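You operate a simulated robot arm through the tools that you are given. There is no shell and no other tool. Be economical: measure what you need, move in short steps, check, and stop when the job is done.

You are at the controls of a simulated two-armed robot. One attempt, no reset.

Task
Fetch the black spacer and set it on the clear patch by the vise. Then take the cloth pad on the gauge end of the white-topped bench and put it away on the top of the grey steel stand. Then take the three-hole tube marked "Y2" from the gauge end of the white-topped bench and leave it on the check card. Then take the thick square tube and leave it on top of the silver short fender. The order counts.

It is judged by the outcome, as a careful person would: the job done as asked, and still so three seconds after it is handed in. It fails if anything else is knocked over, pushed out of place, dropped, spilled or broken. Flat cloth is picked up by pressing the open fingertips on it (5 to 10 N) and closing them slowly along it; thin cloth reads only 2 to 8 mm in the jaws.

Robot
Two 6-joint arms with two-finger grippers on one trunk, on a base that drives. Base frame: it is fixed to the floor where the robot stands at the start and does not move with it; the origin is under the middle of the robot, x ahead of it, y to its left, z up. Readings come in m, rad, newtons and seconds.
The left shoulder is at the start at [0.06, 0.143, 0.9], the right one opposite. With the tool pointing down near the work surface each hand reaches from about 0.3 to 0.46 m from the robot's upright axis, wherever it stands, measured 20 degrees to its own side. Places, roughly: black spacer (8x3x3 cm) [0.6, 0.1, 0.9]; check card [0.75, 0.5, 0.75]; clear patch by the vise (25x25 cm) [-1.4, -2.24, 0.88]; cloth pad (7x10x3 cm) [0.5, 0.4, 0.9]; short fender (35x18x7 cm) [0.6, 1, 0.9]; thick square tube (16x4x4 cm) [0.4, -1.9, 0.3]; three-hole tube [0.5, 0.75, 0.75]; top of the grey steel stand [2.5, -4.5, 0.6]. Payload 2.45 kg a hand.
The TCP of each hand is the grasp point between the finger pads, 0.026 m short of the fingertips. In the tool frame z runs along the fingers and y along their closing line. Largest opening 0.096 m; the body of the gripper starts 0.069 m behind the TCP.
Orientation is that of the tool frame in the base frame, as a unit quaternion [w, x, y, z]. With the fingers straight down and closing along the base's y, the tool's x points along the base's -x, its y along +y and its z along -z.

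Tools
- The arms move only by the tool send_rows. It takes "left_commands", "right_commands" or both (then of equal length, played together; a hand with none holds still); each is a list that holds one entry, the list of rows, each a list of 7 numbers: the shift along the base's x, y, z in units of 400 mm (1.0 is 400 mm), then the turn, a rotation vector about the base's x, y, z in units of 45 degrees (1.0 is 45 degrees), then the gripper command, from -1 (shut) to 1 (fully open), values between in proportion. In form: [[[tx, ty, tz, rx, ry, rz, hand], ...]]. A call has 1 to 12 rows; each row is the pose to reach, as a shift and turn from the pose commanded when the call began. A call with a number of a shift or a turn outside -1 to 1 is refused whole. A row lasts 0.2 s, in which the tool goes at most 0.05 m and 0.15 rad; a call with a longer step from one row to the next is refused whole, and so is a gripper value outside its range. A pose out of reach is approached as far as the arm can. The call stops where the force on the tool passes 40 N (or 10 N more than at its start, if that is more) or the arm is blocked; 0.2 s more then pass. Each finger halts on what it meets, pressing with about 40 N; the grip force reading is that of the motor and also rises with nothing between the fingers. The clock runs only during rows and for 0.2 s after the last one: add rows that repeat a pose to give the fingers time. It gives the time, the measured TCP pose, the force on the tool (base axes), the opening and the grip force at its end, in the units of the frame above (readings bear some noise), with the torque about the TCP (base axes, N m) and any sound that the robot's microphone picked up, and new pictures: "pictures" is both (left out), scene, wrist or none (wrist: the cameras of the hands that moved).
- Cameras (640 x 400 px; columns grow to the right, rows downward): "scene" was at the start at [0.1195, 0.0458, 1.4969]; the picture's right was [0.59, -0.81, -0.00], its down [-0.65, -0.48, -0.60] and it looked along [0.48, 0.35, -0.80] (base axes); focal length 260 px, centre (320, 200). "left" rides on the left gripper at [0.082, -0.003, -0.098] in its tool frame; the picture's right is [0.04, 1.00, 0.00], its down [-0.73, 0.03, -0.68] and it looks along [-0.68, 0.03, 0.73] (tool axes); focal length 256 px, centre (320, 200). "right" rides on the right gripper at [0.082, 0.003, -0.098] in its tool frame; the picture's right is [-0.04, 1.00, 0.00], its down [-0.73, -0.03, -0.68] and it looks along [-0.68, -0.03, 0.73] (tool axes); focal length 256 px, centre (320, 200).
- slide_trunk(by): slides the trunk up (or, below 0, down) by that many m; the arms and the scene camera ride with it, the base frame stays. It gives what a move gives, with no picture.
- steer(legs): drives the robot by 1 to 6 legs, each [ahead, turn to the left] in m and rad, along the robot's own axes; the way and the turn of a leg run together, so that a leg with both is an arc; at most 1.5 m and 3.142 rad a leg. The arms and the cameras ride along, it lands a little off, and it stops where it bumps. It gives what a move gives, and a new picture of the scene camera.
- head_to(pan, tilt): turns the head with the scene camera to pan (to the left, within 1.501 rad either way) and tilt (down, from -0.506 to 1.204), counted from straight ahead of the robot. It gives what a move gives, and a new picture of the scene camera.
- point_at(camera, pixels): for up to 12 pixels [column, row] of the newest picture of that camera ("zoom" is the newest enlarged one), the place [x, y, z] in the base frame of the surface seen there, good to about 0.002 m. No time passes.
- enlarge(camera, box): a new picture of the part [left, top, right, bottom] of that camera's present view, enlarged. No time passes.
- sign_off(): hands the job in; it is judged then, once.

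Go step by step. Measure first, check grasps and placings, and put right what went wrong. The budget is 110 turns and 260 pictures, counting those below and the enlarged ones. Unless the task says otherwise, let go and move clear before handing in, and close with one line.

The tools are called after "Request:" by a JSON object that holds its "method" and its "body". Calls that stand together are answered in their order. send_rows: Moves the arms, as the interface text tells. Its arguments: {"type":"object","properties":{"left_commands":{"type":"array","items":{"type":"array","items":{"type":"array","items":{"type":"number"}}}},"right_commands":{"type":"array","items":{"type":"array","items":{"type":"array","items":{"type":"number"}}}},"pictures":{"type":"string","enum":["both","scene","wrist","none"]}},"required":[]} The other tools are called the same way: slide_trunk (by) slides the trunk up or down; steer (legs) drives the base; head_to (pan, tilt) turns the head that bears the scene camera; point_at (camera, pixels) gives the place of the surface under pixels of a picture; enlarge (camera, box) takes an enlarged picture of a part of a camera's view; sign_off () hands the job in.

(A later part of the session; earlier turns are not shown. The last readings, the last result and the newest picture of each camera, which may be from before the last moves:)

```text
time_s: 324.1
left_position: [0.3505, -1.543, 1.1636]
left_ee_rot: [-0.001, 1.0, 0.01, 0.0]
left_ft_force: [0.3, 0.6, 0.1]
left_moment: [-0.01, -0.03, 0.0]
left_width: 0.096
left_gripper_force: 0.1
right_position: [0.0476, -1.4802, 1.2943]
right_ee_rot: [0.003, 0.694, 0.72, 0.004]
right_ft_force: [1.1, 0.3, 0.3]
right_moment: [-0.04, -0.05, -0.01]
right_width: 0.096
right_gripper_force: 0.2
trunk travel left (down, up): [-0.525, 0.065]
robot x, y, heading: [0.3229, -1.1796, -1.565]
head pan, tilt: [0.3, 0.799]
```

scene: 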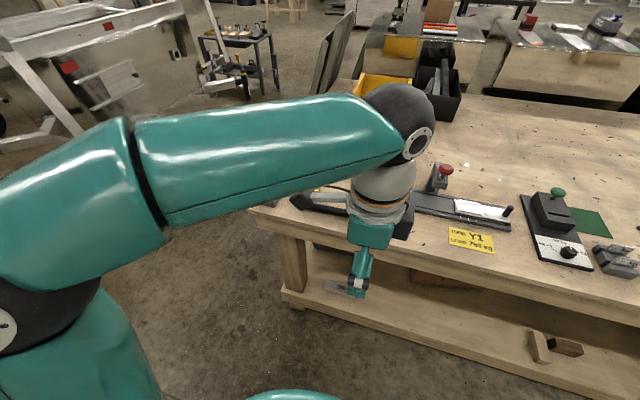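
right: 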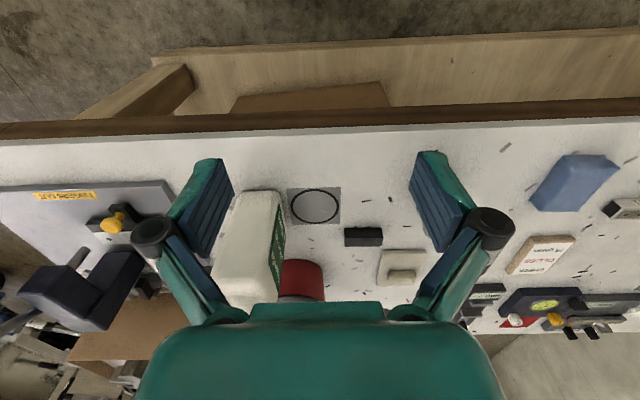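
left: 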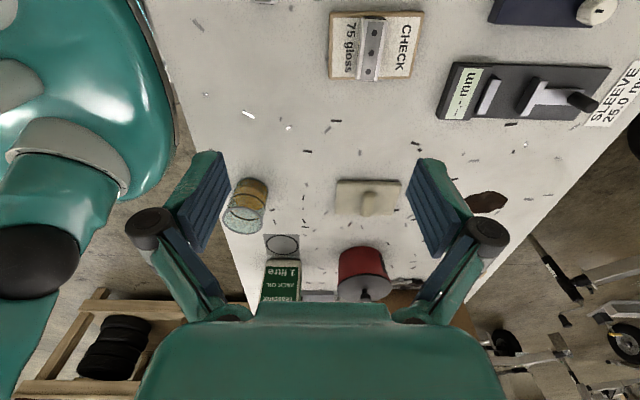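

The right hand is at its height limit, so I'll pull it back and out to the side instead, and align the left hand with the tube's x, then lower the trunk in two steps.

Request:
{"method": "send_rows", "body": {"right_commands": [[[-0.08, 0.0, -0.03, 0, 0, 0, 1], [-0.18, 0.04, -0.04, 0, 0, 0, 1], [-0.28, 0.1, -0.04, 0, 0, 0, 1], [-0.38, 0.16, -0.04, 0, 0, 0, 1], [-0.48, 0.22, -0.04, 0, 0, 0, 1], [-0.5, 0.25, -0.04, 0, 0, 0, 1]]], "left_commands": [[[0.05, -0.02, 0, 0, 0, 0, 1], [0.1, -0.05, 0, 0, 0, 0, 1], [0.15, -0.08, 0, 0, 0, 0, 1], [0.19, -0.1, 0, 0, 0, 0, 1], [0.19, -0.1, 0, 0, 0, 0, 1], [0.19, -0.1, 0, 0, 0, 0, 1]]], "pictures": "none"}}

Request:
{"method": "slide_trunk", "body": {"by": -0.3}}

Request:
{"method": "slide_trunk", "body": {"by": -0.2}}

```text
time_s: 325.5
left_position: [0.4266, -1.5821, 1.1635]
left_ee_rot: [-0.001, 1.0, 0.011, -0.001]
left_ft_force: [-0.1, 0.3, 0.1]
left_moment: [0.0, -0.01, -0.01]
left_width: 0.096
left_gripper_force: 0.0
right_position: [-0.1544, -1.3779, 1.2795]
right_ee_rot: [0.002, 0.693, 0.721, 0.004]
right_ft_force: [-0.5, 0.3, 0.4]
right_moment: [-0.06, 0.03, 0.02]
right_width: 0.0961
right_gripper_force: 0.1
trunk travel left (down, up): [-0.525, 0.065]
robot x, y, heading: [0.3252, -1.1827, -1.562]
head pan, tilt: [0.3, 0.799]
```

```text
time_s: 328.5
left_position: [0.4261, -1.5829, 0.8632]
left_ee_rot: [-0.002, 1.0, 0.01, 0.0]
left_ft_force: [0.0, -0.3, -0.3]
left_moment: [-0.03, -0.01, 0.04]
left_width: 0.096
left_gripper_force: 0.1
right_position: [-0.1543, -1.379, 0.9777]
right_ee_rot: [0.002, 0.694, 0.72, 0.004]
right_ft_force: [0.3, 0.1, -0.1]
right_moment: [0.01, 0.04, -0.02]
right_width: 0.0962
right_gripper_force: 0.0
trunk travel left (down, up): [-0.225, 0.365]
robot x, y, heading: [0.3186, -1.181, -1.562]
head pan, tilt: [0.3, 0.799]
```

```text
time_s: 330.6
left_position: [0.4257, -1.5831, 0.6633]
left_ee_rot: [-0.002, 1.0, 0.011, -0.001]
left_ft_force: [-0.8, -0.9, 0.5]
left_moment: [0.03, 0.0, 0.0]
left_width: 0.0959
left_gripper_force: 0.1
right_position: [-0.1534, -1.3787, 0.7794]
right_ee_rot: [0.001, 0.693, 0.721, 0.004]
right_ft_force: [0.4, 0.2, -0.3]
right_moment: [0.02, -0.02, -0.02]
right_width: 0.0959
right_gripper_force: 0.1
trunk travel left (down, up): [-0.025, 0.565]
robot x, y, heading: [0.3219, -1.1829, -1.562]
head pan, tilt: [0.3, 0.799]
```

Trunk is down. Lower the left hand to z≈0.36 in front of the shelf and look.

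Request:
{"method": "send_rows", "body": {"left_commands": [[[0, 0, -0.12, 0, 0, 0, 1], [0, 0, -0.24, 0, 0, 0, 1], [0, 0, -0.36, 0, 0, 0, 1], [0, 0, -0.48, 0, 0, 0, 1], [0, 0, -0.6, 0, 0, 0, 1], [0, 0, -0.71, 0, 0, 0, 1], [0, 0, -0.76, 0, 0, 0, 1]]]}}

```text
time_s: 332.2
left_position: [0.4262, -1.584, 0.359]
left_ee_rot: [-0.001, 1.0, 0.009, -0.001]
left_ft_force: [-0.5, 0.8, 0.7]
left_moment: [0.01, -0.03, 0.03]
left_width: 0.096
left_gripper_force: 0.1
right_position: [-0.1526, -1.379, 0.7792]
right_ee_rot: [0.002, 0.693, 0.721, 0.005]
right_ft_force: [-0.7, -1.0, 0.2]
right_moment: [-0.01, 0.01, -0.01]
right_width: 0.0959
right_gripper_force: 0.0
trunk travel left (down, up): [-0.025, 0.565]
robot x, y, heading: [0.3212, -1.1816, -1.563]
head pan, tilt: [0.3, 0.799]
```

scene: 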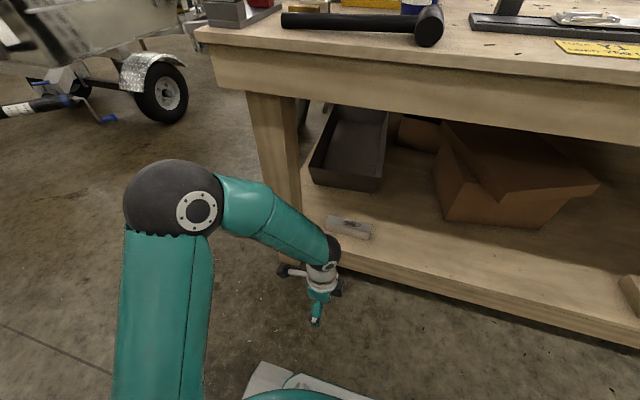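
left: 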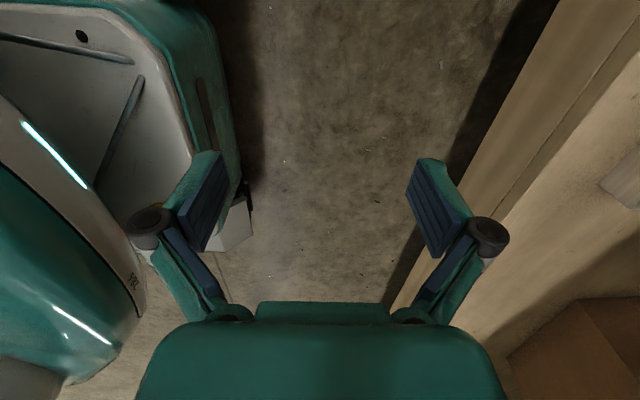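

I'll measure elbow, forearm and wrist heights against the bench's apron (underside at 300,95).

Request:
{"method": "point_at", "body": {"camera": "scene", "pixels": [[180, 165], [250, 185], [300, 215], [332, 240], [330, 97], [330, 60], [420, 115], [350, 228], [255, 140], [265, 395], [335, 222], [368, 236]]}}

```text
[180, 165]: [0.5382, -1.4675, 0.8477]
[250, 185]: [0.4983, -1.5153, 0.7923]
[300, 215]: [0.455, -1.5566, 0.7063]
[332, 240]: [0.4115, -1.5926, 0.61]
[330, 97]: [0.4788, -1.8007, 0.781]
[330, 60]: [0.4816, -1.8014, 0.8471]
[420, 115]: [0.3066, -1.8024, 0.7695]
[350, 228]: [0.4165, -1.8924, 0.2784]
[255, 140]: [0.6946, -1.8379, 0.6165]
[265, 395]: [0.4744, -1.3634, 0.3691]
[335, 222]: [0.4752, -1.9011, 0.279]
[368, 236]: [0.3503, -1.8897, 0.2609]
```

With the elbow steep it would hit the apron (underside z≈0.77), so I'll reach in with a longer, flatter arm: drive only 0.14 m, then extend the hand low under the bench top.

Request:
{"method": "steer", "body": {"legs": [[0.14, 0]]}}

Request:
{"method": "send_rows", "body": {"left_commands": [[[0, -0.08, -0.03, 0, 0, 0, 1], [0, -0.17, -0.05, 0, 0, 0, 1], [0, -0.26, -0.05, 0, 0, 0, 1], [0, -0.35, -0.05, 0, 0, 0, 1]]]}}

```text
time_s: 333.6
left_position: [0.4289, -1.7245, 0.3605]
left_ee_rot: [-0.001, 1.0, 0.01, -0.001]
left_ft_force: [0.3, -0.3, -0.5]
left_moment: [-0.01, -0.04, 0.0]
left_width: 0.0961
left_gripper_force: 0.1
right_position: [-0.1527, -1.52, 0.7792]
right_ee_rot: [0.001, 0.693, 0.721, 0.004]
right_ft_force: [-0.3, 0.5, 0.2]
right_moment: [0.01, 0.02, -0.02]
right_width: 0.096
right_gripper_force: 0.0
trunk travel left (down, up): [-0.025, 0.565]
robot x, y, heading: [0.3255, -1.3229, -1.567]
head pan, tilt: [0.3, 0.799]
```

scene: 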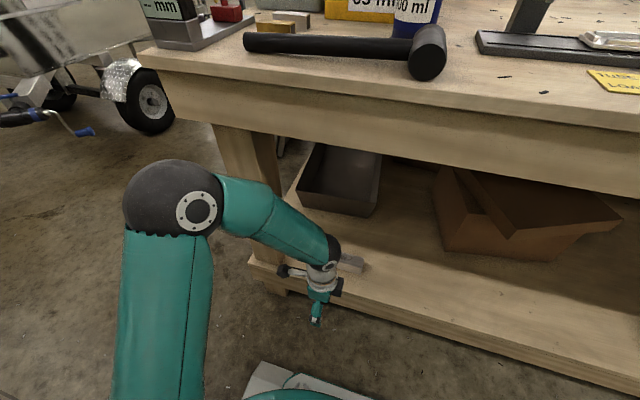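

```text
time_s: 334.6
left_position: [0.428, -1.8669, 0.3397]
left_ee_rot: [-0.001, 1.0, 0.009, -0.001]
left_ft_force: [0.3, 0.9, 0.1]
left_moment: [0.0, 0.02, -0.03]
left_width: 0.0961
left_gripper_force: 0.0
right_position: [-0.152, -1.5215, 0.7787]
right_ee_rot: [0.002, 0.693, 0.721, 0.005]
right_ft_force: [-0.3, -0.6, -0.2]
right_moment: [0.0, 0.0, -0.02]
right_width: 0.0957
right_gripper_force: 0.1
trunk travel left (down, up): [-0.025, 0.565]
robot x, y, heading: [0.3252, -1.3276, -1.563]
head pan, tilt: [0.3, 0.799]
```

scene: 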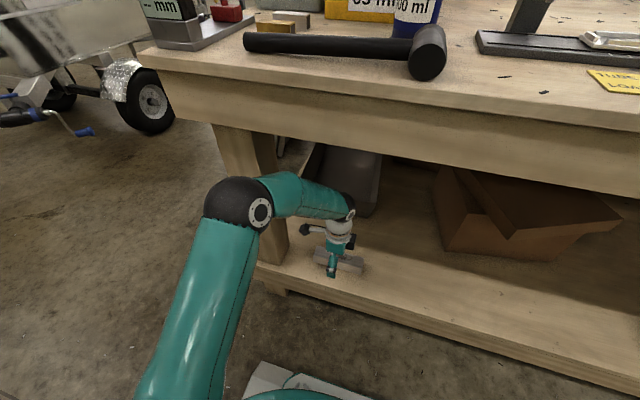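
left: 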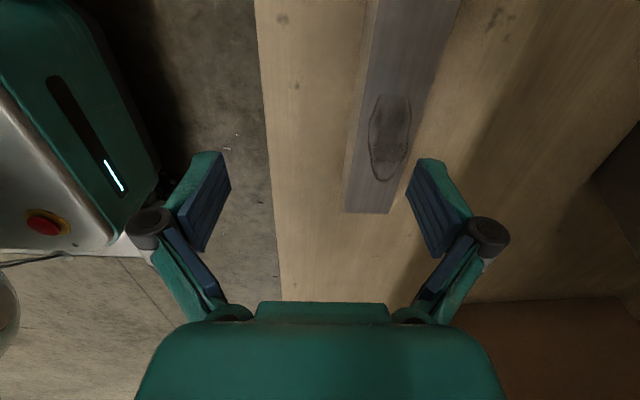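

The arm fits under the apron. Move 41 mm further in, centre over the tube, and descend to z≈0.287, then close.

Request:
{"method": "send_rows", "body": {"left_commands": [[[0, -0.06, 0, 0, 0, 0, 1], [0, -0.103, 0, 0, 0, 0, 1], [0, -0.103, -0.06, 0, 0, 0, 1], [0, -0.103, -0.11, 0, 0, 0, 1], [0, -0.103, -0.132, 0, 0, 0, 1], [0, -0.103, -0.132, 0, 0, 0, 0.5], [0, -0.103, -0.132, 0, 0, 0, 0], [0, -0.103, -0.132, 0, 0, 0, -0.5], [0, -0.103, -0.132, 0, 0, 0, -1], [0, -0.103, -0.132, 0, 0, 0, -1]]]}}

```text
time_s: 336.8
left_position: [0.4264, -1.9063, 0.2884]
left_ee_rot: [-0.001, 1.0, 0.01, -0.001]
left_ft_force: [1.3, 0.5, 1.0]
left_moment: [0.06, 0.05, -0.01]
left_width: 0.0391
left_gripper_force: 40.3
right_position: [-0.1535, -1.5214, 0.7799]
right_ee_rot: [0.002, 0.693, 0.721, 0.004]
right_ft_force: [0.5, 0.2, 0.9]
right_moment: [-0.02, -0.02, -0.01]
right_width: 0.0962
right_gripper_force: 0.0
trunk travel left (down, up): [-0.025, 0.565]
robot x, y, heading: [0.3257, -1.3222, -1.565]
head pan, tilt: [0.3, 0.799]
```

scene: 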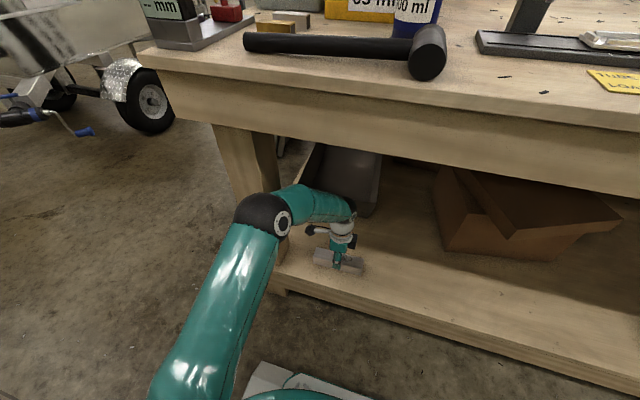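
left: 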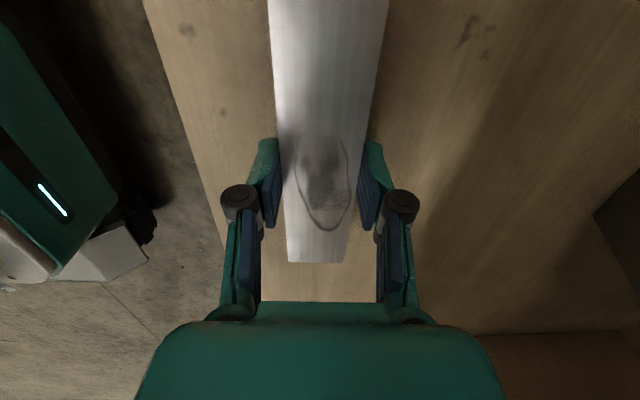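

Gripped at 39 mm. Lift 5 cm and withdraw straight out from under the bench.

Request:
{"method": "send_rows", "body": {"left_commands": [[[0, 0, 0.05, 0, 0, 0, -1], [0, 0, 0.12, 0, 0, 0, -1], [0, 0.06, 0.13, 0, 0, 0, -1], [0, 0.15, 0.13, 0, 0, 0, -1], [0, 0.25, 0.13, 0, 0, 0, -1], [0, 0.35, 0.13, 0, 0, 0, -1], [0, 0.45, 0.14, 0, 0, 0, -1]]]}}

```text
time_s: 338.4
left_position: [0.427, -1.7248, 0.3434]
left_ee_rot: [-0.002, 1.0, 0.01, 0.0]
left_ft_force: [-0.4, -0.6, -1.2]
left_moment: [-0.02, 0.03, 0.02]
left_width: 0.0391
left_gripper_force: 40.0
right_position: [-0.1528, -1.52, 0.7788]
right_ee_rot: [0.001, 0.694, 0.72, 0.004]
right_ft_force: [0.1, -0.2, -0.3]
right_moment: [0.03, 0.02, -0.03]
right_width: 0.0961
right_gripper_force: 0.1
trunk travel left (down, up): [-0.025, 0.565]
robot x, y, heading: [0.3262, -1.3234, -1.56]
head pan, tilt: [0.3, 0.799]
```

scene: 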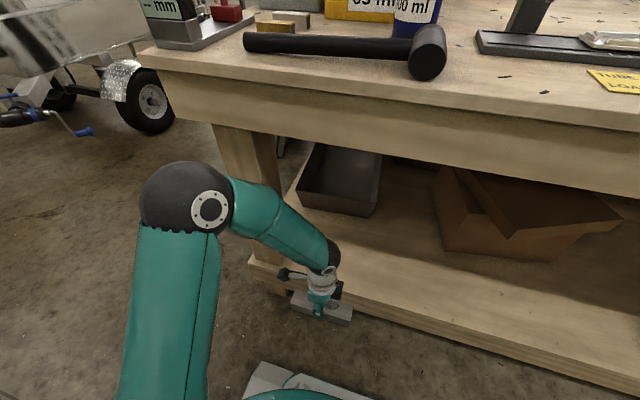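
left: 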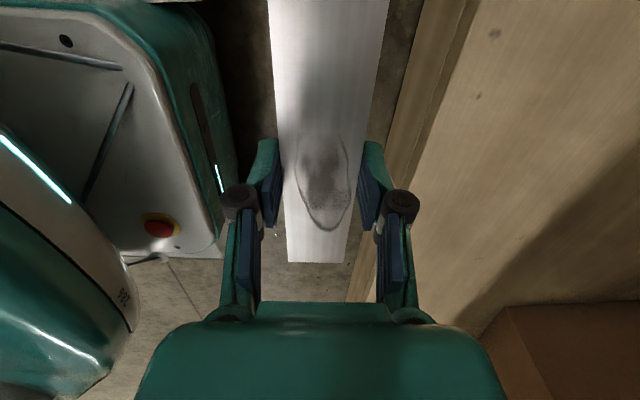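

Tube held well. Back off 0.15 m and raise the trunk fully.

Request:
{"method": "steer", "body": {"legs": [[-0.15, 0]]}}

Request:
{"method": "slide_trunk", "body": {"by": 0.4}}

Request:
{"method": "slide_trunk", "body": {"by": 0.16}}

Request:
{"method": "send_rows", "body": {"left_commands": [[[0, 0, 0.12, 0, 0, 0, -1], [0, 0, 0.24, 0, 0, 0, -1], [0, 0, 0.36, 0, 0, 0, -1], [0, 0, 0.48, 0, 0, 0, -1], [0, 0, 0.6, 0, 0, 0, -1], [0, 0.05, 0.68, 0, 0, 0, -1]]], "pictures": "none"}}

Request:
{"method": "head_to", "body": {"pan": 0.3, "tilt": 0.6}}

```text
time_s: 339.8
left_position: [0.4253, -1.5754, 0.3433]
left_ee_rot: [-0.001, 1.0, 0.01, -0.001]
left_ft_force: [-0.5, -0.3, -1.8]
left_moment: [0.0, 0.01, 0.0]
left_width: 0.0391
left_gripper_force: 40.0
right_position: [-0.1545, -1.3711, 0.779]
right_ee_rot: [0.002, 0.693, 0.721, 0.004]
right_ft_force: [-0.8, -0.5, -0.8]
right_moment: [0.02, -0.02, -0.02]
right_width: 0.0961
right_gripper_force: 0.0
trunk travel left (down, up): [-0.025, 0.565]
robot x, y, heading: [0.3265, -1.1722, -1.563]
head pan, tilt: [0.3, 0.799]
```

scene: 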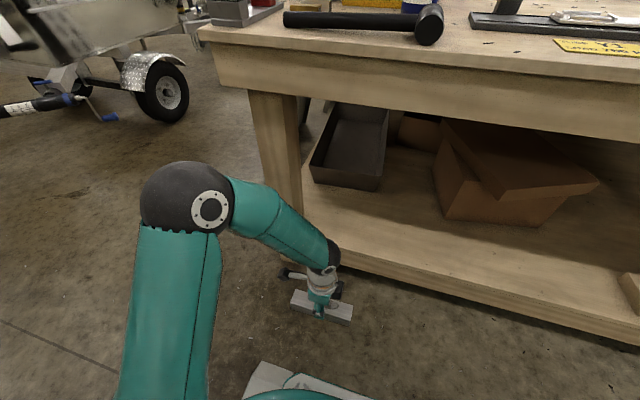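

```text
time_s: 343.6
left_position: [0.4265, -1.5741, 0.7433]
left_ee_rot: [-0.002, 1.0, 0.011, -0.001]
left_ft_force: [0.3, 0.0, -1.7]
left_moment: [0.01, -0.01, -0.05]
left_width: 0.0391
left_gripper_force: 40.4
right_position: [-0.1546, -1.3703, 1.1792]
right_ee_rot: [0.002, 0.694, 0.72, 0.004]
right_ft_force: [0.2, -0.4, -0.8]
right_moment: [-0.01, 0.02, 0.04]
right_width: 0.096
right_gripper_force: 0.1
trunk travel left (down, up): [-0.425, 0.165]
robot x, y, heading: [0.3217, -1.1735, -1.56]
head pan, tilt: [0.3, 0.799]
```

```text
time_s: 345.4
left_position: [0.4254, -1.5752, 0.9044]
left_ee_rot: [-0.002, 1.0, 0.01, 0.0]
left_ft_force: [-0.3, 0.1, -1.8]
left_moment: [0.03, 0.02, 0.02]
left_width: 0.0389
left_gripper_force: 40.5
right_position: [-0.1547, -1.3703, 1.3393]
right_ee_rot: [0.003, 0.694, 0.72, 0.004]
right_ft_force: [0.9, -0.7, 0.8]
right_moment: [0.01, 0.01, -0.01]
right_width: 0.096
right_gripper_force: 0.0
trunk travel left (down, up): [-0.585, 0.005]
robot x, y, heading: [0.3225, -1.1721, -1.56]
head pan, tilt: [0.3, 0.799]
```

```text
time_s: 346.8
left_position: [0.4259, -1.5549, 1.1774]
left_ee_rot: [-0.001, 1.0, 0.01, -0.001]
left_ft_force: [0.4, 0.8, -0.8]
left_moment: [-0.04, -0.01, 0.03]
left_width: 0.0389
left_gripper_force: 40.3
right_position: [-0.1541, -1.3673, 1.341]
right_ee_rot: [0.001, 0.694, 0.72, 0.004]
right_ft_force: [0.4, 0.0, 1.0]
right_moment: [0.0, 0.0, 0.01]
right_width: 0.0961
right_gripper_force: 0.1
trunk travel left (down, up): [-0.585, 0.005]
robot x, y, heading: [0.3253, -1.1708, -1.563]
head pan, tilt: [0.3, 0.799]
```

```text
time_s: 347.6
left_position: [0.424, -1.5572, 1.1757]
left_ee_rot: [-0.002, 1.0, 0.01, 0.0]
left_ft_force: [-0.6, 0.3, -0.5]
left_moment: [0.0, 0.0, 0.01]
left_width: 0.0394
left_gripper_force: 39.8
right_position: [-0.1537, -1.3707, 1.3386]
right_ee_rot: [0.002, 0.694, 0.72, 0.004]
right_ft_force: [-1.2, -0.3, 0.7]
right_moment: [0.01, 0.0, 0.01]
right_width: 0.096
right_gripper_force: 0.1
trunk travel left (down, up): [-0.585, 0.005]
robot x, y, heading: [0.3225, -1.1701, -1.562]
head pan, tilt: [0.3, 0.6]
```

scene: 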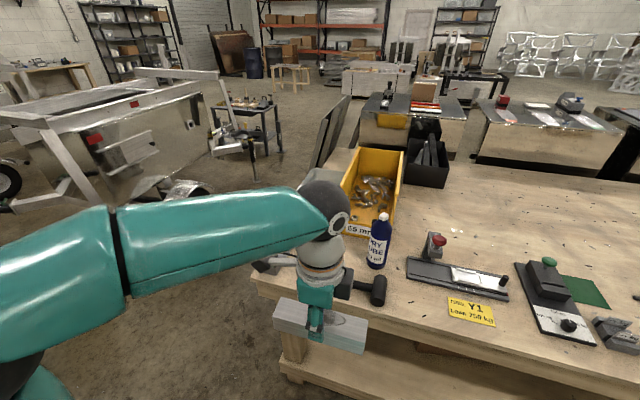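

Tube held at z 1.18. Now turn left to face east and look down the lane.

Request:
{"method": "steer", "body": {"legs": [[0, 1.56]]}}

Request:
{"method": "head_to", "body": {"pan": 0.0, "tilt": 0.6}}

```text
time_s: 351.3
left_position: [0.7251, -1.1802, 1.1761]
left_ee_rot: [0.0, 0.793, 0.61, -0.002]
left_ft_force: [-0.6, 0.6, -1.0]
left_moment: [-0.06, 0.0, -0.01]
left_width: 0.039
left_gripper_force: 39.8
right_position: [0.3843, -1.6847, 1.3409]
right_ee_rot: [-0.001, 0.12, 0.993, 0.003]
right_ft_force: [1.1, 0.7, 0.4]
right_moment: [-0.01, -0.01, 0.01]
right_width: 0.096
right_gripper_force: 0.0
trunk travel left (down, up): [-0.585, 0.005]
robot x, y, heading: [0.3187, -1.2042, -0.261]
head pan, tilt: [0.3, 0.6]
stopped in leg 1: the robot was blocked; the commanded pose is now the measured one
```

scene: 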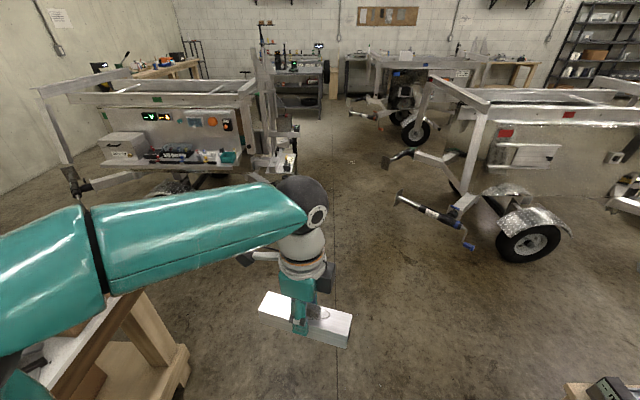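

```text
time_s: 352.1
left_position: [0.7236, -1.1821, 1.1774]
left_ee_rot: [0.0, 0.793, 0.61, -0.002]
left_ft_force: [0.2, 0.3, -0.7]
left_moment: [0.01, 0.05, -0.01]
left_width: 0.0391
left_gripper_force: 39.6
right_position: [0.3844, -1.6875, 1.3408]
right_ee_rot: [-0.002, 0.119, 0.993, 0.005]
right_ft_force: [-0.2, -0.6, 0.3]
right_moment: [-0.02, -0.02, 0.01]
right_width: 0.0959
right_gripper_force: 0.1
trunk travel left (down, up): [-0.585, 0.005]
robot x, y, heading: [0.3117, -1.2015, -0.259]
head pan, tilt: [0.0, 0.6]
```

scene: 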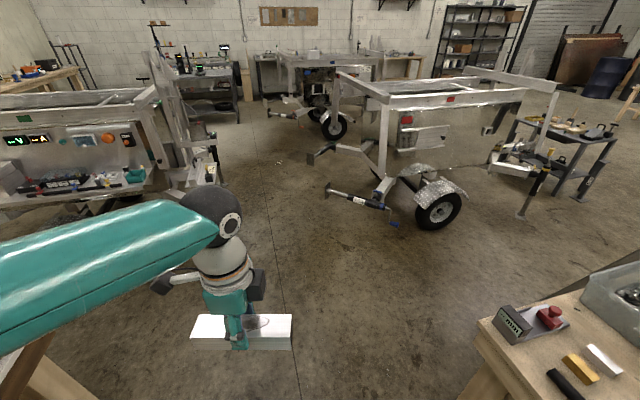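

Lane east is open. Trim heading, drive to x≈1.47, then turn north.

Request:
{"method": "steer", "body": {"legs": [[0, 0.26], [1.15, 0], [0, 1.57]]}}

Request:
{"method": "head_to", "body": {"pan": -0.15, "tilt": 0.55}}

```text
time_s: 362.1
left_position: [1.5092, -0.8056, 1.1765]
left_ee_rot: [0.002, 0.198, 0.98, -0.003]
left_ft_force: [-1.0, 0.3, -1.8]
left_moment: [-0.02, -0.03, -0.04]
left_width: 0.0391
left_gripper_force: 39.7
right_position: [1.9632, -1.2108, 1.3413]
right_ee_rot: [-0.004, -0.561, 0.828, 0.002]
right_ft_force: [-0.4, 0.4, -0.1]
right_moment: [-0.04, 0.01, 0.0]
right_width: 0.096
right_gripper_force: 0.1
trunk travel left (down, up): [-0.585, 0.005]
robot x, y, heading: [1.5008, -1.2218, 1.18]
head pan, tilt: [0.0, 0.6]
stopped in leg 3: the robot was blocked; the commanded pose is now the measured one
```

scene: 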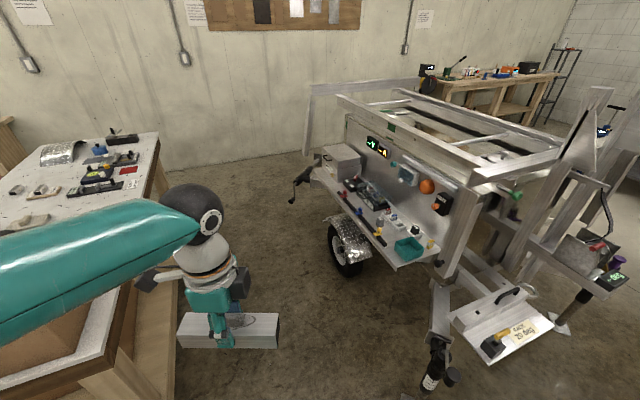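

```text
time_s: 362.8
left_position: [1.5107, -0.806, 1.1766]
left_ee_rot: [0.0, 0.198, 0.98, -0.002]
left_ft_force: [-0.6, 0.9, -1.8]
left_moment: [0.0, 0.0, 0.0]
left_width: 0.039
left_gripper_force: 40.4
right_position: [1.9648, -1.2113, 1.3403]
right_ee_rot: [-0.004, -0.562, 0.827, 0.002]
right_ft_force: [0.0, 0.4, 0.6]
right_moment: [0.02, 0.01, -0.02]
right_width: 0.096
right_gripper_force: 0.0
trunk travel left (down, up): [-0.585, 0.005]
robot x, y, heading: [1.502, -1.2222, 1.18]
head pan, tilt: [-0.15, 0.55]
```

scene: 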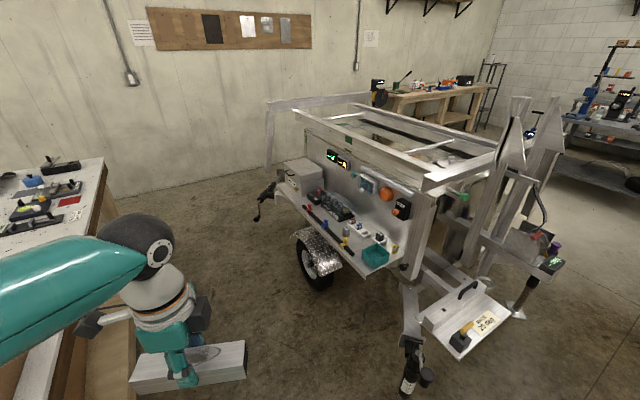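

A trailer stands right of the aisle. Measure its nearest points: jack (408,375), wheel guard (305,245), crank (258,215), shelf (375,268).

Request:
{"method": "point_at", "body": {"camera": "scene", "pixels": [[408, 378], [305, 245], [258, 216], [372, 268], [290, 195], [400, 290], [268, 140], [103, 170], [107, 190], [250, 190], [300, 270], [190, 175]]}}

```text
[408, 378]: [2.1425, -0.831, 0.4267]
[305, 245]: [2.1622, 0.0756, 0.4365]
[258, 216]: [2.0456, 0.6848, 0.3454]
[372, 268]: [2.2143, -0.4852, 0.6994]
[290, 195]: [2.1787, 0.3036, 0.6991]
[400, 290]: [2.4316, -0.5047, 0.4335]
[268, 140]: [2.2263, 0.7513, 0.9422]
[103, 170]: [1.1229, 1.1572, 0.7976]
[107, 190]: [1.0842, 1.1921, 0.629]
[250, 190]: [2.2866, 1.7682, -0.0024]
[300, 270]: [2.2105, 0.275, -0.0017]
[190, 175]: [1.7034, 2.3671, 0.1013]
```

Aisle x 1.13–2.05 is wide enough. Turn to north and drive to y≈1.8.

Request:
{"method": "steer", "body": {"legs": [[0, 0.365], [1.5, 0]]}}

Request:
{"method": "head_to", "body": {"pan": 0.4, "tilt": 0.6}}

```text
time_s: 371.6
left_position: [1.3964, 0.6755, 1.1774]
left_ee_rot: [0.001, 0.013, 1.0, -0.003]
left_ft_force: [-0.2, -0.7, -2.3]
left_moment: [-0.02, -0.03, 0.02]
left_width: 0.0391
left_gripper_force: 39.8
right_position: [1.9658, 0.4624, 1.3408]
right_ee_rot: [-0.005, -0.704, 0.71, 0.001]
right_ft_force: [0.5, 0.7, 0.1]
right_moment: [-0.02, -0.01, -0.01]
right_width: 0.0959
right_gripper_force: 0.1
trunk travel left (down, up): [-0.585, 0.005]
robot x, y, heading: [1.539, 0.284, 1.548]
head pan, tilt: [-0.15, 0.55]
```

scene: 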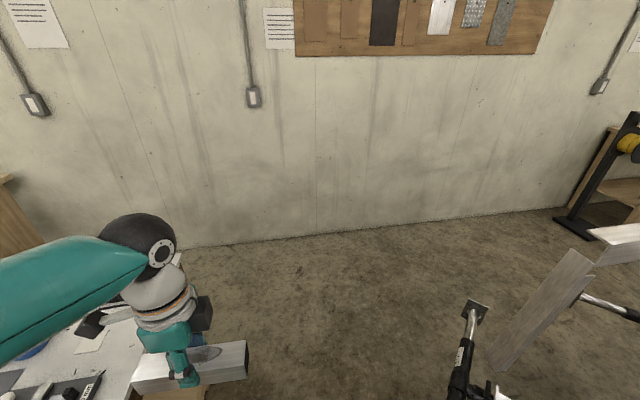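

```text
time_s: 372.6
left_position: [1.397, 0.6761, 1.1781]
left_ee_rot: [0.001, 0.014, 1.0, -0.003]
left_ft_force: [-0.6, -0.2, -2.1]
left_moment: [0.02, 0.01, 0.04]
left_width: 0.039
left_gripper_force: 39.8
right_position: [1.9665, 0.4624, 1.3416]
right_ee_rot: [-0.005, -0.704, 0.71, 0.001]
right_ft_force: [-0.2, 0.1, -0.1]
right_moment: [0.02, -0.01, 0.01]
right_width: 0.0961
right_gripper_force: 0.1
trunk travel left (down, up): [-0.585, 0.005]
robot x, y, heading: [1.5354, 0.2814, 1.546]
head pan, tilt: [0.4, 0.6]
```

scene: 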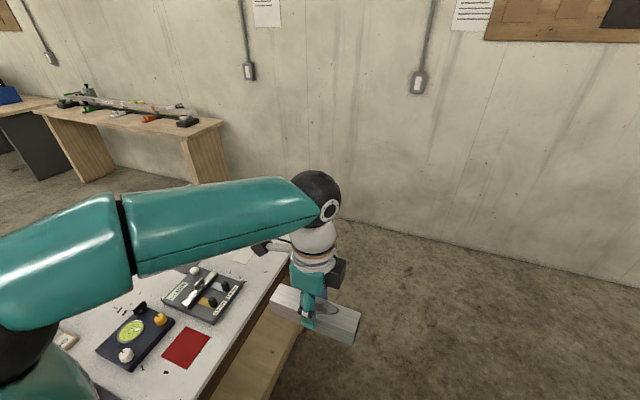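

North end corridor is clear up to the wall. Drive 1.46 m, then turn west.

Request:
{"method": "steer", "body": {"legs": [[1.46, 0], [0, 1.59]]}}

Request:
{"method": "head_to", "body": {"pan": 0.3, "tilt": 0.7}}

```text
time_s: 382.7
left_position: [1.1698, 1.8289, 1.1781]
left_ee_rot: [0.003, -0.467, 0.884, -0.002]
left_ft_force: [0.0, 0.9, -1.7]
left_moment: [0.05, -0.04, 0.01]
left_width: 0.039
left_gripper_force: 39.9
right_position: [1.6566, 2.1927, 1.3428]
right_ee_rot: [0.005, 0.958, -0.286, 0.001]
right_ft_force: [-0.3, -0.7, -0.2]
right_moment: [0.03, -0.04, -0.02]
right_width: 0.096
right_gripper_force: 0.0
trunk travel left (down, up): [-0.585, 0.005]
robot x, y, heading: [1.5917, 1.7536, 2.543]
head pan, tilt: [0.4, 0.6]
stopped in leg 2: the robot was blocked; the commanded pose is now the measured one
```

scene: 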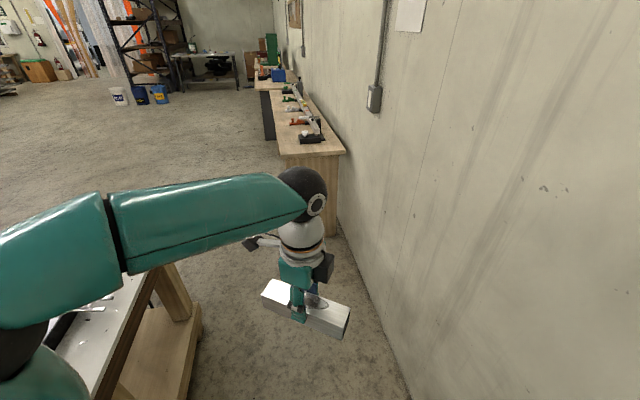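

```text
time_s: 383.4
left_position: [1.1693, 1.8302, 1.179]
left_ee_rot: [0.002, -0.468, 0.884, -0.002]
left_ft_force: [0.6, -0.4, -1.6]
left_moment: [-0.01, 0.02, 0.02]
left_width: 0.039
left_gripper_force: 40.2
right_position: [1.6578, 2.1944, 1.3417]
right_ee_rot: [0.004, 0.958, -0.285, 0.0]
right_ft_force: [0.6, 0.2, 0.0]
right_moment: [0.02, -0.01, -0.02]
right_width: 0.0959
right_gripper_force: 0.1
trunk travel left (down, up): [-0.585, 0.005]
robot x, y, heading: [1.5919, 1.7509, 2.548]
head pan, tilt: [0.3, 0.7]
```

scene: 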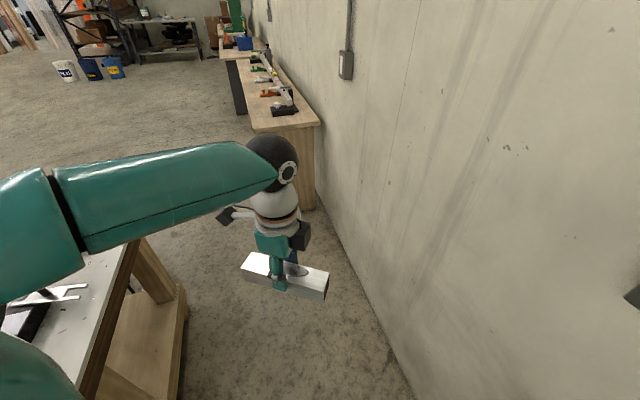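

No hand contact, but the right hand is sticking out toward the wall; I'll tuck it in a bit, then finish the turn.

Request:
{"method": "send_rows", "body": {"right_commands": [[[-0.1, -0.04, 0, 0, 0, 0, 1], [-0.2, -0.08, 0, 0, 0, 0, 1], [-0.3, -0.12, 0, 0, 0, 0, 1], [-0.41, -0.16, 0, 0, 0, 0, 1]]], "pictures": "none"}}

Request:
{"method": "steer", "body": {"legs": [[0, 0.6]]}}

Request:
{"method": "head_to", "body": {"pan": 0.6, "tilt": 0.7}}

```text
time_s: 384.4
left_position: [1.1695, 1.8311, 1.1771]
left_ee_rot: [0.003, -0.467, 0.884, -0.003]
left_ft_force: [0.2, -0.6, -1.3]
left_moment: [0.01, 0.0, -0.01]
left_width: 0.0394
left_gripper_force: 40.0
right_position: [1.4918, 2.1306, 1.3419]
right_ee_rot: [0.004, 0.958, -0.285, 0.001]
right_ft_force: [-0.4, -0.3, -0.4]
right_moment: [-0.04, -0.08, 0.0]
right_width: 0.0962
right_gripper_force: 0.1
trunk travel left (down, up): [-0.585, 0.005]
robot x, y, heading: [1.5939, 1.7514, 2.55]
head pan, tilt: [0.3, 0.7]
```

```text
time_s: 386.6
left_position: [1.1997, 1.5781, 1.1793]
left_ee_rot: [-0.003, 0.709, -0.705, 0.001]
left_ft_force: [-0.5, -0.3, -1.1]
left_moment: [0.0, -0.02, -0.04]
left_width: 0.0393
left_gripper_force: 40.1
right_position: [1.2956, 2.0083, 1.3412]
right_ee_rot: [0.004, 1.0, 0.012, 0.002]
right_ft_force: [-0.6, 0.5, 0.5]
right_moment: [0.0, -0.02, 0.0]
right_width: 0.0959
right_gripper_force: 0.1
trunk travel left (down, up): [-0.585, 0.005]
robot x, y, heading: [1.5898, 1.7709, -3.132]
head pan, tilt: [0.3, 0.7]
```

scene: 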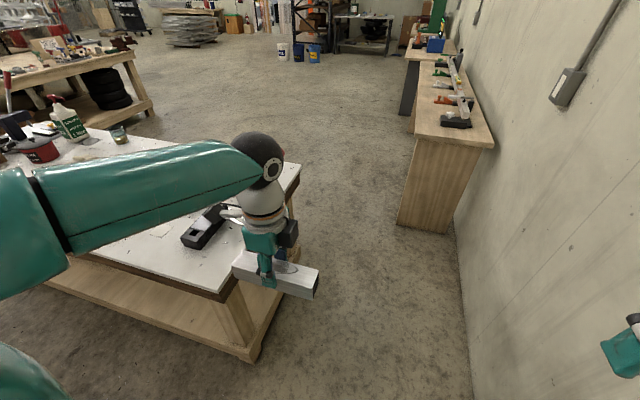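

```text
time_s: 387.4
left_position: [1.2005, 1.5803, 1.1793]
left_ee_rot: [-0.003, 0.709, -0.705, 0.002]
left_ft_force: [0.7, 0.8, -0.6]
left_moment: [-0.03, -0.01, 0.05]
left_width: 0.0393
left_gripper_force: 40.1
right_position: [1.2969, 2.0106, 1.342]
right_ee_rot: [0.004, 1.0, 0.013, 0.001]
right_ft_force: [0.6, 0.0, -0.2]
right_moment: [-0.02, -0.02, 0.02]
right_width: 0.0959
right_gripper_force: 0.1
trunk travel left (down, up): [-0.585, 0.005]
robot x, y, heading: [1.5932, 1.7707, -3.134]
head pan, tilt: [0.6, 0.7]
```

scene: 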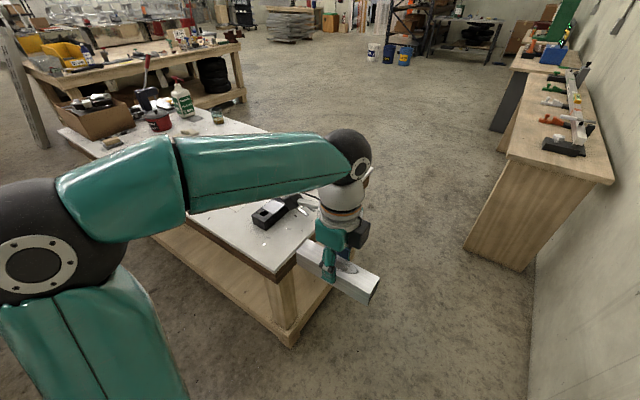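

Corridor clear. Drive 1.126 m west to x≈0.467, then turn south toward the fender.

Request:
{"method": "steer", "body": {"legs": [[1.126, 0], [0, 1.565]]}}

Request:
{"method": "head_to", "body": {"pan": 0.1, "tilt": 0.95}}

```text
time_s: 396.8
left_position: [0.5733, 1.3362, 1.1791]
left_ee_rot: [-0.003, 0.995, -0.097, -0.002]
left_ft_force: [0.3, -1.3, -1.9]
left_moment: [0.04, 0.09, -0.03]
left_width: 0.0389
left_gripper_force: 40.0
right_position: [0.17, 1.5159, 1.3439]
right_ee_rot: [0.001, 0.766, 0.643, 0.004]
right_ft_force: [0.9, -0.2, -0.3]
right_moment: [0.01, 0.07, -0.02]
right_width: 0.096
right_gripper_force: 0.0
trunk travel left (down, up): [-0.585, 0.005]
robot x, y, heading: [0.4175, 1.7677, -1.747]
head pan, tilt: [0.6, 0.7]
stopped in leg 2: the robot was blocked; the commanded pose is now the measured one
```

scene: 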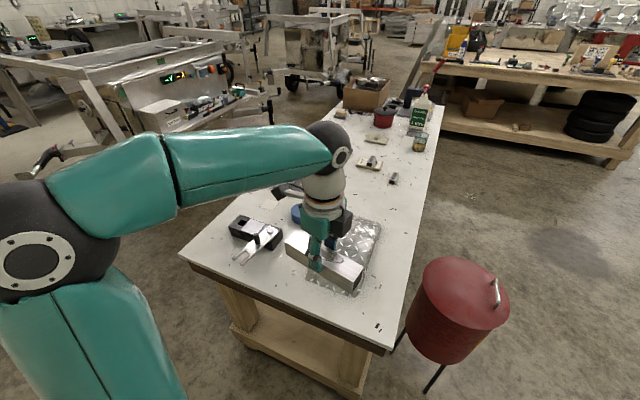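

```text
time_s: 397.7
left_position: [0.5702, 1.3377, 1.18]
left_ee_rot: [-0.002, 0.995, -0.096, -0.001]
left_ft_force: [0.0, 0.0, -2.0]
left_moment: [0.03, 0.01, 0.03]
left_width: 0.0391
left_gripper_force: 39.8
right_position: [0.167, 1.517, 1.3437]
right_ee_rot: [0.002, 0.766, 0.642, 0.004]
right_ft_force: [-0.6, -0.2, -0.7]
right_moment: [-0.01, 0.01, 0.01]
right_width: 0.096
right_gripper_force: 0.2
trunk travel left (down, up): [-0.585, 0.005]
robot x, y, heading: [0.4238, 1.7682, -1.742]
head pan, tilt: [0.099, 0.949]
```

scene: 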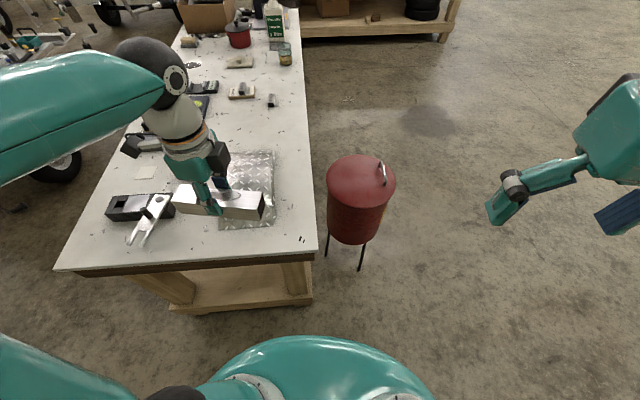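

Trim heading and drive 0.2 m closer.

Request:
{"method": "steer", "body": {"legs": [[0, 0.172], [0.2, 0]]}}

Request:
{"method": "enlarge", "body": {"camera": "scene", "box": [100, 110, 340, 300]}}

```text
time_s: 400.1
left_position: [0.6389, 1.1664, 1.1803]
left_ee_rot: [-0.002, 1.0, -0.012, -0.002]
left_ft_force: [0.0, -0.2, -2.0]
left_moment: [0.03, 0.01, 0.01]
left_width: 0.0395
left_gripper_force: 40.4
right_position: [0.2123, 1.2758, 1.3419]
right_ee_rot: [0.001, 0.709, 0.705, 0.005]
right_ft_force: [0.0, -0.2, -0.6]
right_moment: [0.03, -0.01, -0.01]
right_width: 0.0959
right_gripper_force: 0.0
trunk travel left (down, up): [-0.585, 0.005]
robot x, y, heading: [0.4197, 1.5644, -1.577]
head pan, tilt: [0.099, 0.949]
```

scene: 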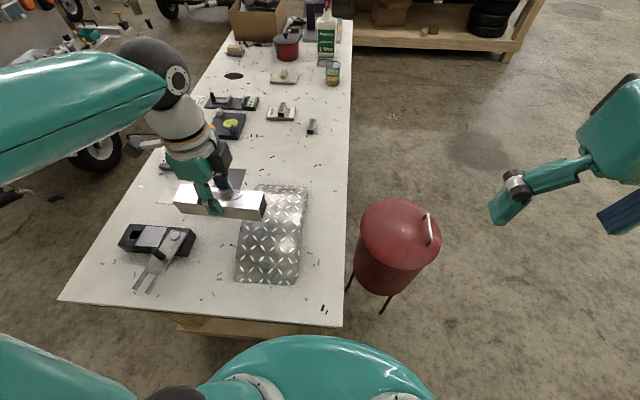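

```text
2.11 times, centred on (220, 205) of scene
```

zoom: 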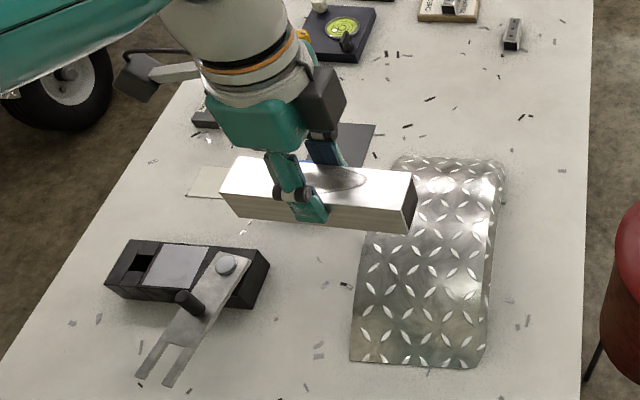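

The fender lies long along y. Measure its edges and crest.

Request:
{"method": "point_at", "body": {"camera": "zoom", "pixels": [[400, 165], [498, 170], [355, 355], [480, 360], [430, 240], [430, 270], [430, 210], [430, 300], [365, 280], [490, 270], [440, 190], [425, 330]]}}

```text
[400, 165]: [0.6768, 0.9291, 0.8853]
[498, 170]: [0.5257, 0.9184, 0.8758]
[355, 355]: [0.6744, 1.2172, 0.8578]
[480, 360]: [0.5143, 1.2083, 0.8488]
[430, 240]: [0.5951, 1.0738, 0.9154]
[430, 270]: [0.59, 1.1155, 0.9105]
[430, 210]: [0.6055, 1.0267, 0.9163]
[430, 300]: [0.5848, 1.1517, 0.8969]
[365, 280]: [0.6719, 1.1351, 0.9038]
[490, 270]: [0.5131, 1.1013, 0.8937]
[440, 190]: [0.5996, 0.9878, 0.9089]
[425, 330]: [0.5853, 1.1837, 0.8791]
```

Fender: x 0.515–0.685, crest y≈1.05, z≈0.917. Move the tube over (0.60,1.05) and lower to about 8 mm above the crest.

Request:
{"method": "send_rows", "body": {"left_commands": [[[-0.03, -0.08, 0, 0, 0, 0, -1], [-0.06, -0.18, 0, 0, 0, 0, -1], [-0.097, -0.29, 0, 0, 0, 0, -1], [-0.097, -0.29, -0.12, 0, 0, 0, -1], [-0.097, -0.29, -0.24, 0, 0, 0, -1], [-0.097, -0.29, -0.36, 0, 0, 0, -1], [-0.097, -0.29, -0.46, 0, 0, 0, -1], [-0.097, -0.29, -0.515, 0, 0, 0, -1]]]}}

```text
time_s: 401.9
left_position: [0.6, 1.0525, 0.9739]
left_ee_rot: [-0.003, 1.0, -0.012, -0.002]
left_ft_force: [-0.1, -0.4, -2.0]
left_moment: [0.01, 0.0, 0.0]
left_width: 0.0393
left_gripper_force: 39.8
right_position: [0.2122, 1.2766, 1.3429]
right_ee_rot: [0.001, 0.709, 0.705, 0.005]
right_ft_force: [-1.1, 1.4, 0.5]
right_moment: [0.0, -0.04, 0.0]
right_width: 0.0958
right_gripper_force: 0.1
trunk travel left (down, up): [-0.585, 0.005]
robot x, y, heading: [0.423, 1.5651, -1.581]
head pan, tilt: [0.099, 0.949]
```

scene: 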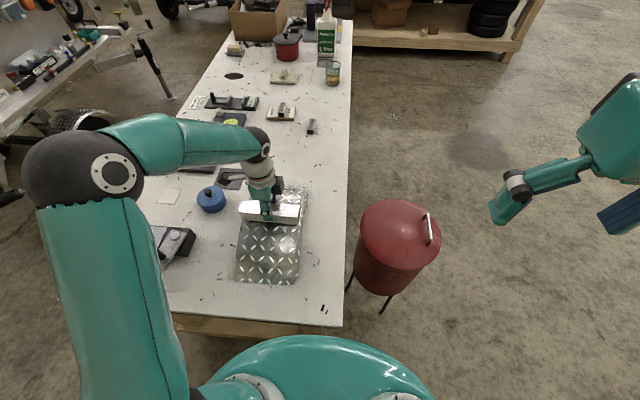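
left: 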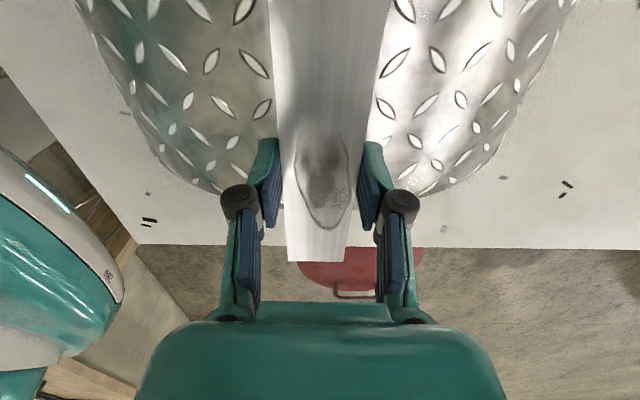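

Aligned along the crest. Lower 8 mm gently and read the force.

Request:
{"method": "send_rows", "body": {"left_commands": [[[0, 0.0, -0.008, 0, 0, 0, -1], [0, 0, -0.014, 0, 0, 0, -1], [0, 0, -0.02, 0, 0, 0, -1], [0, 0, -0.02, 0, 0, 0, -1]]], "pictures": "none"}}

```text
time_s: 402.9
left_position: [0.6001, 1.0512, 0.9674]
left_ee_rot: [-0.002, 1.0, -0.012, -0.002]
left_ft_force: [0.5, 0.4, 5.0]
left_moment: [-0.05, 0.45, -0.01]
left_width: 0.0393
left_gripper_force: 39.6
right_position: [0.2106, 1.2773, 1.3444]
right_ee_rot: [0.002, 0.709, 0.705, 0.003]
right_ft_force: [-0.1, 0.6, -0.1]
right_moment: [0.0, -0.03, -0.01]
right_width: 0.0957
right_gripper_force: 0.1
trunk travel left (down, up): [-0.585, 0.005]
robot x, y, heading: [0.4207, 1.5658, -1.578]
head pan, tilt: [0.099, 0.949]
```

Contact felt (about 7 N). Open the fingers gently and rise.

Request:
{"method": "send_rows", "body": {"left_commands": [[[0, 0, -0.002, 0, 0, 0, -0.5], [0, 0, -0.002, 0, 0, 0, -0.1], [0, 0, -0.002, 0, 0, 0, 0.2], [0, 0, -0.002, 0, 0, 0, 0.5], [0, 0, -0.002, 0, 0, 0, 0.7], [0, 0, -0.002, 0, 0, 0, 0.7]]]}}

```text
time_s: 404.3
left_position: [0.6001, 1.0521, 0.9652]
left_ee_rot: [-0.003, 1.0, -0.012, -0.001]
left_ft_force: [0.2, 0.2, 0.5]
left_moment: [-0.03, 0.01, 0.0]
left_width: 0.0815
left_gripper_force: 0.0
right_position: [0.2111, 1.275, 1.3442]
right_ee_rot: [0.002, 0.709, 0.706, 0.005]
right_ft_force: [0.0, 0.6, 0.0]
right_moment: [0.01, -0.02, 0.0]
right_width: 0.0957
right_gripper_force: 0.0
trunk travel left (down, up): [-0.585, 0.005]
robot x, y, heading: [0.4199, 1.5644, -1.576]
head pan, tilt: [0.099, 0.949]
```

scene: 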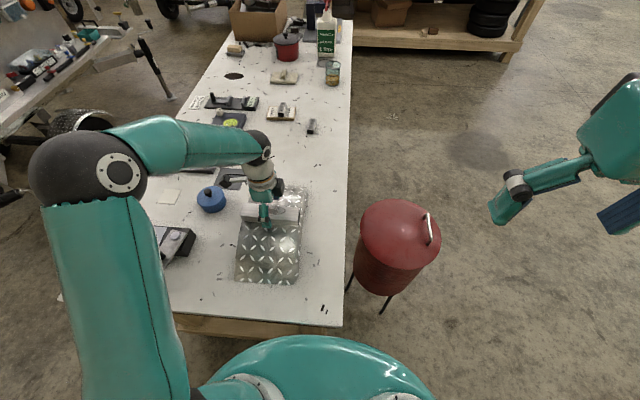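
left: 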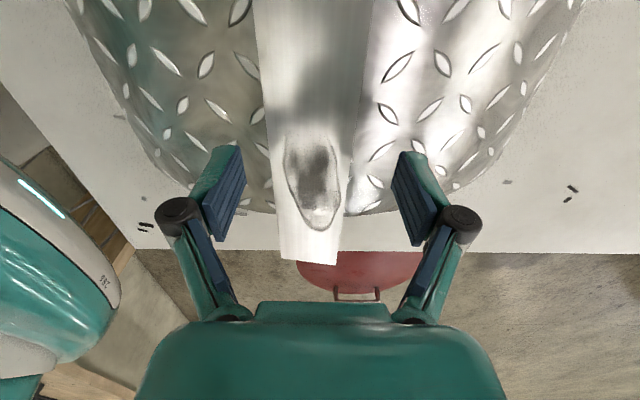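

The tube is released and resting, shifted only slightly. Rise straight up and look again for stability.

Request:
{"method": "send_rows", "body": {"left_commands": [[[0, 0, 0.04, 0, 0, 0, 0.7], [0, 0, 0.12, 0, 0, 0, 0.7], [0, 0, 0.22, 0, 0, 0, 0.7], [0, 0, 0.34, 0, 0, 0, 0.7], [0, 0, 0.45, 0, 0, 0, 1], [0, 0.08, 0.5, 0, 0, 0, 1], [0, 0.18, 0.5, 0, 0, 0, 1], [0, 0.28, 0.5, 0, 0, 0, 1], [0, 0.38, 0.5, 0, 0, 0, 1]]]}}

Request:
{"method": "enlarge", "body": {"camera": "scene", "box": [190, 90, 350, 300]}}

```text
time_s: 406.3
left_position: [0.5992, 1.2043, 1.1659]
left_ee_rot: [-0.002, 1.0, -0.013, -0.001]
left_ft_force: [-0.2, 0.3, 0.7]
left_moment: [0.02, -0.04, 0.01]
left_width: 0.096
left_gripper_force: 0.0
right_position: [0.2115, 1.2789, 1.3437]
right_ee_rot: [0.002, 0.709, 0.705, 0.003]
right_ft_force: [0.2, 0.3, 0.4]
right_moment: [0.0, -0.02, 0.01]
right_width: 0.096
right_gripper_force: 0.1
trunk travel left (down, up): [-0.585, 0.005]
robot x, y, heading: [0.4204, 1.5603, -1.575]
head pan, tilt: [0.099, 0.949]
```

scene: 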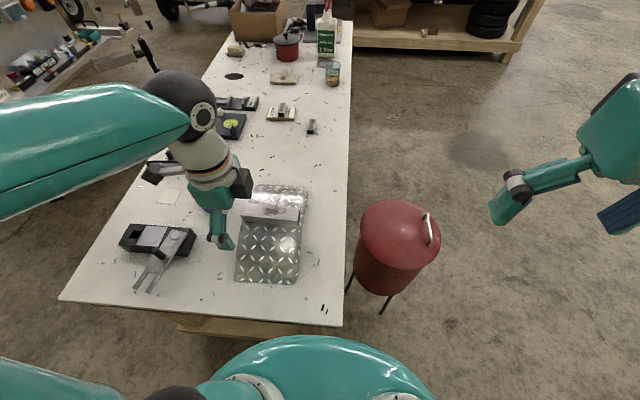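
left: 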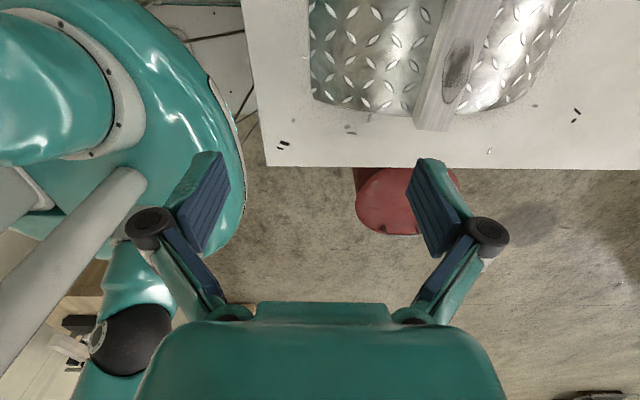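

```text
1.90 times, centred on (270, 195) of scene
```

zoom: 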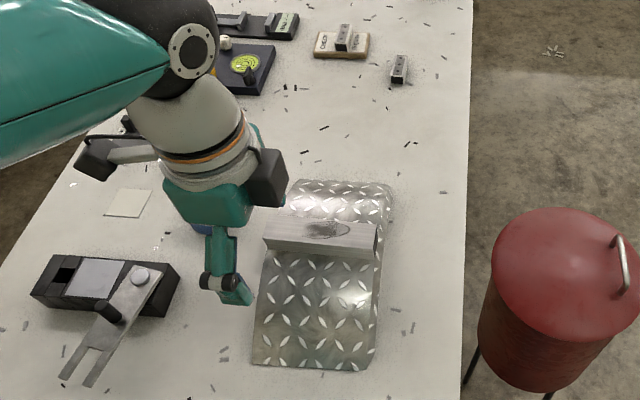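

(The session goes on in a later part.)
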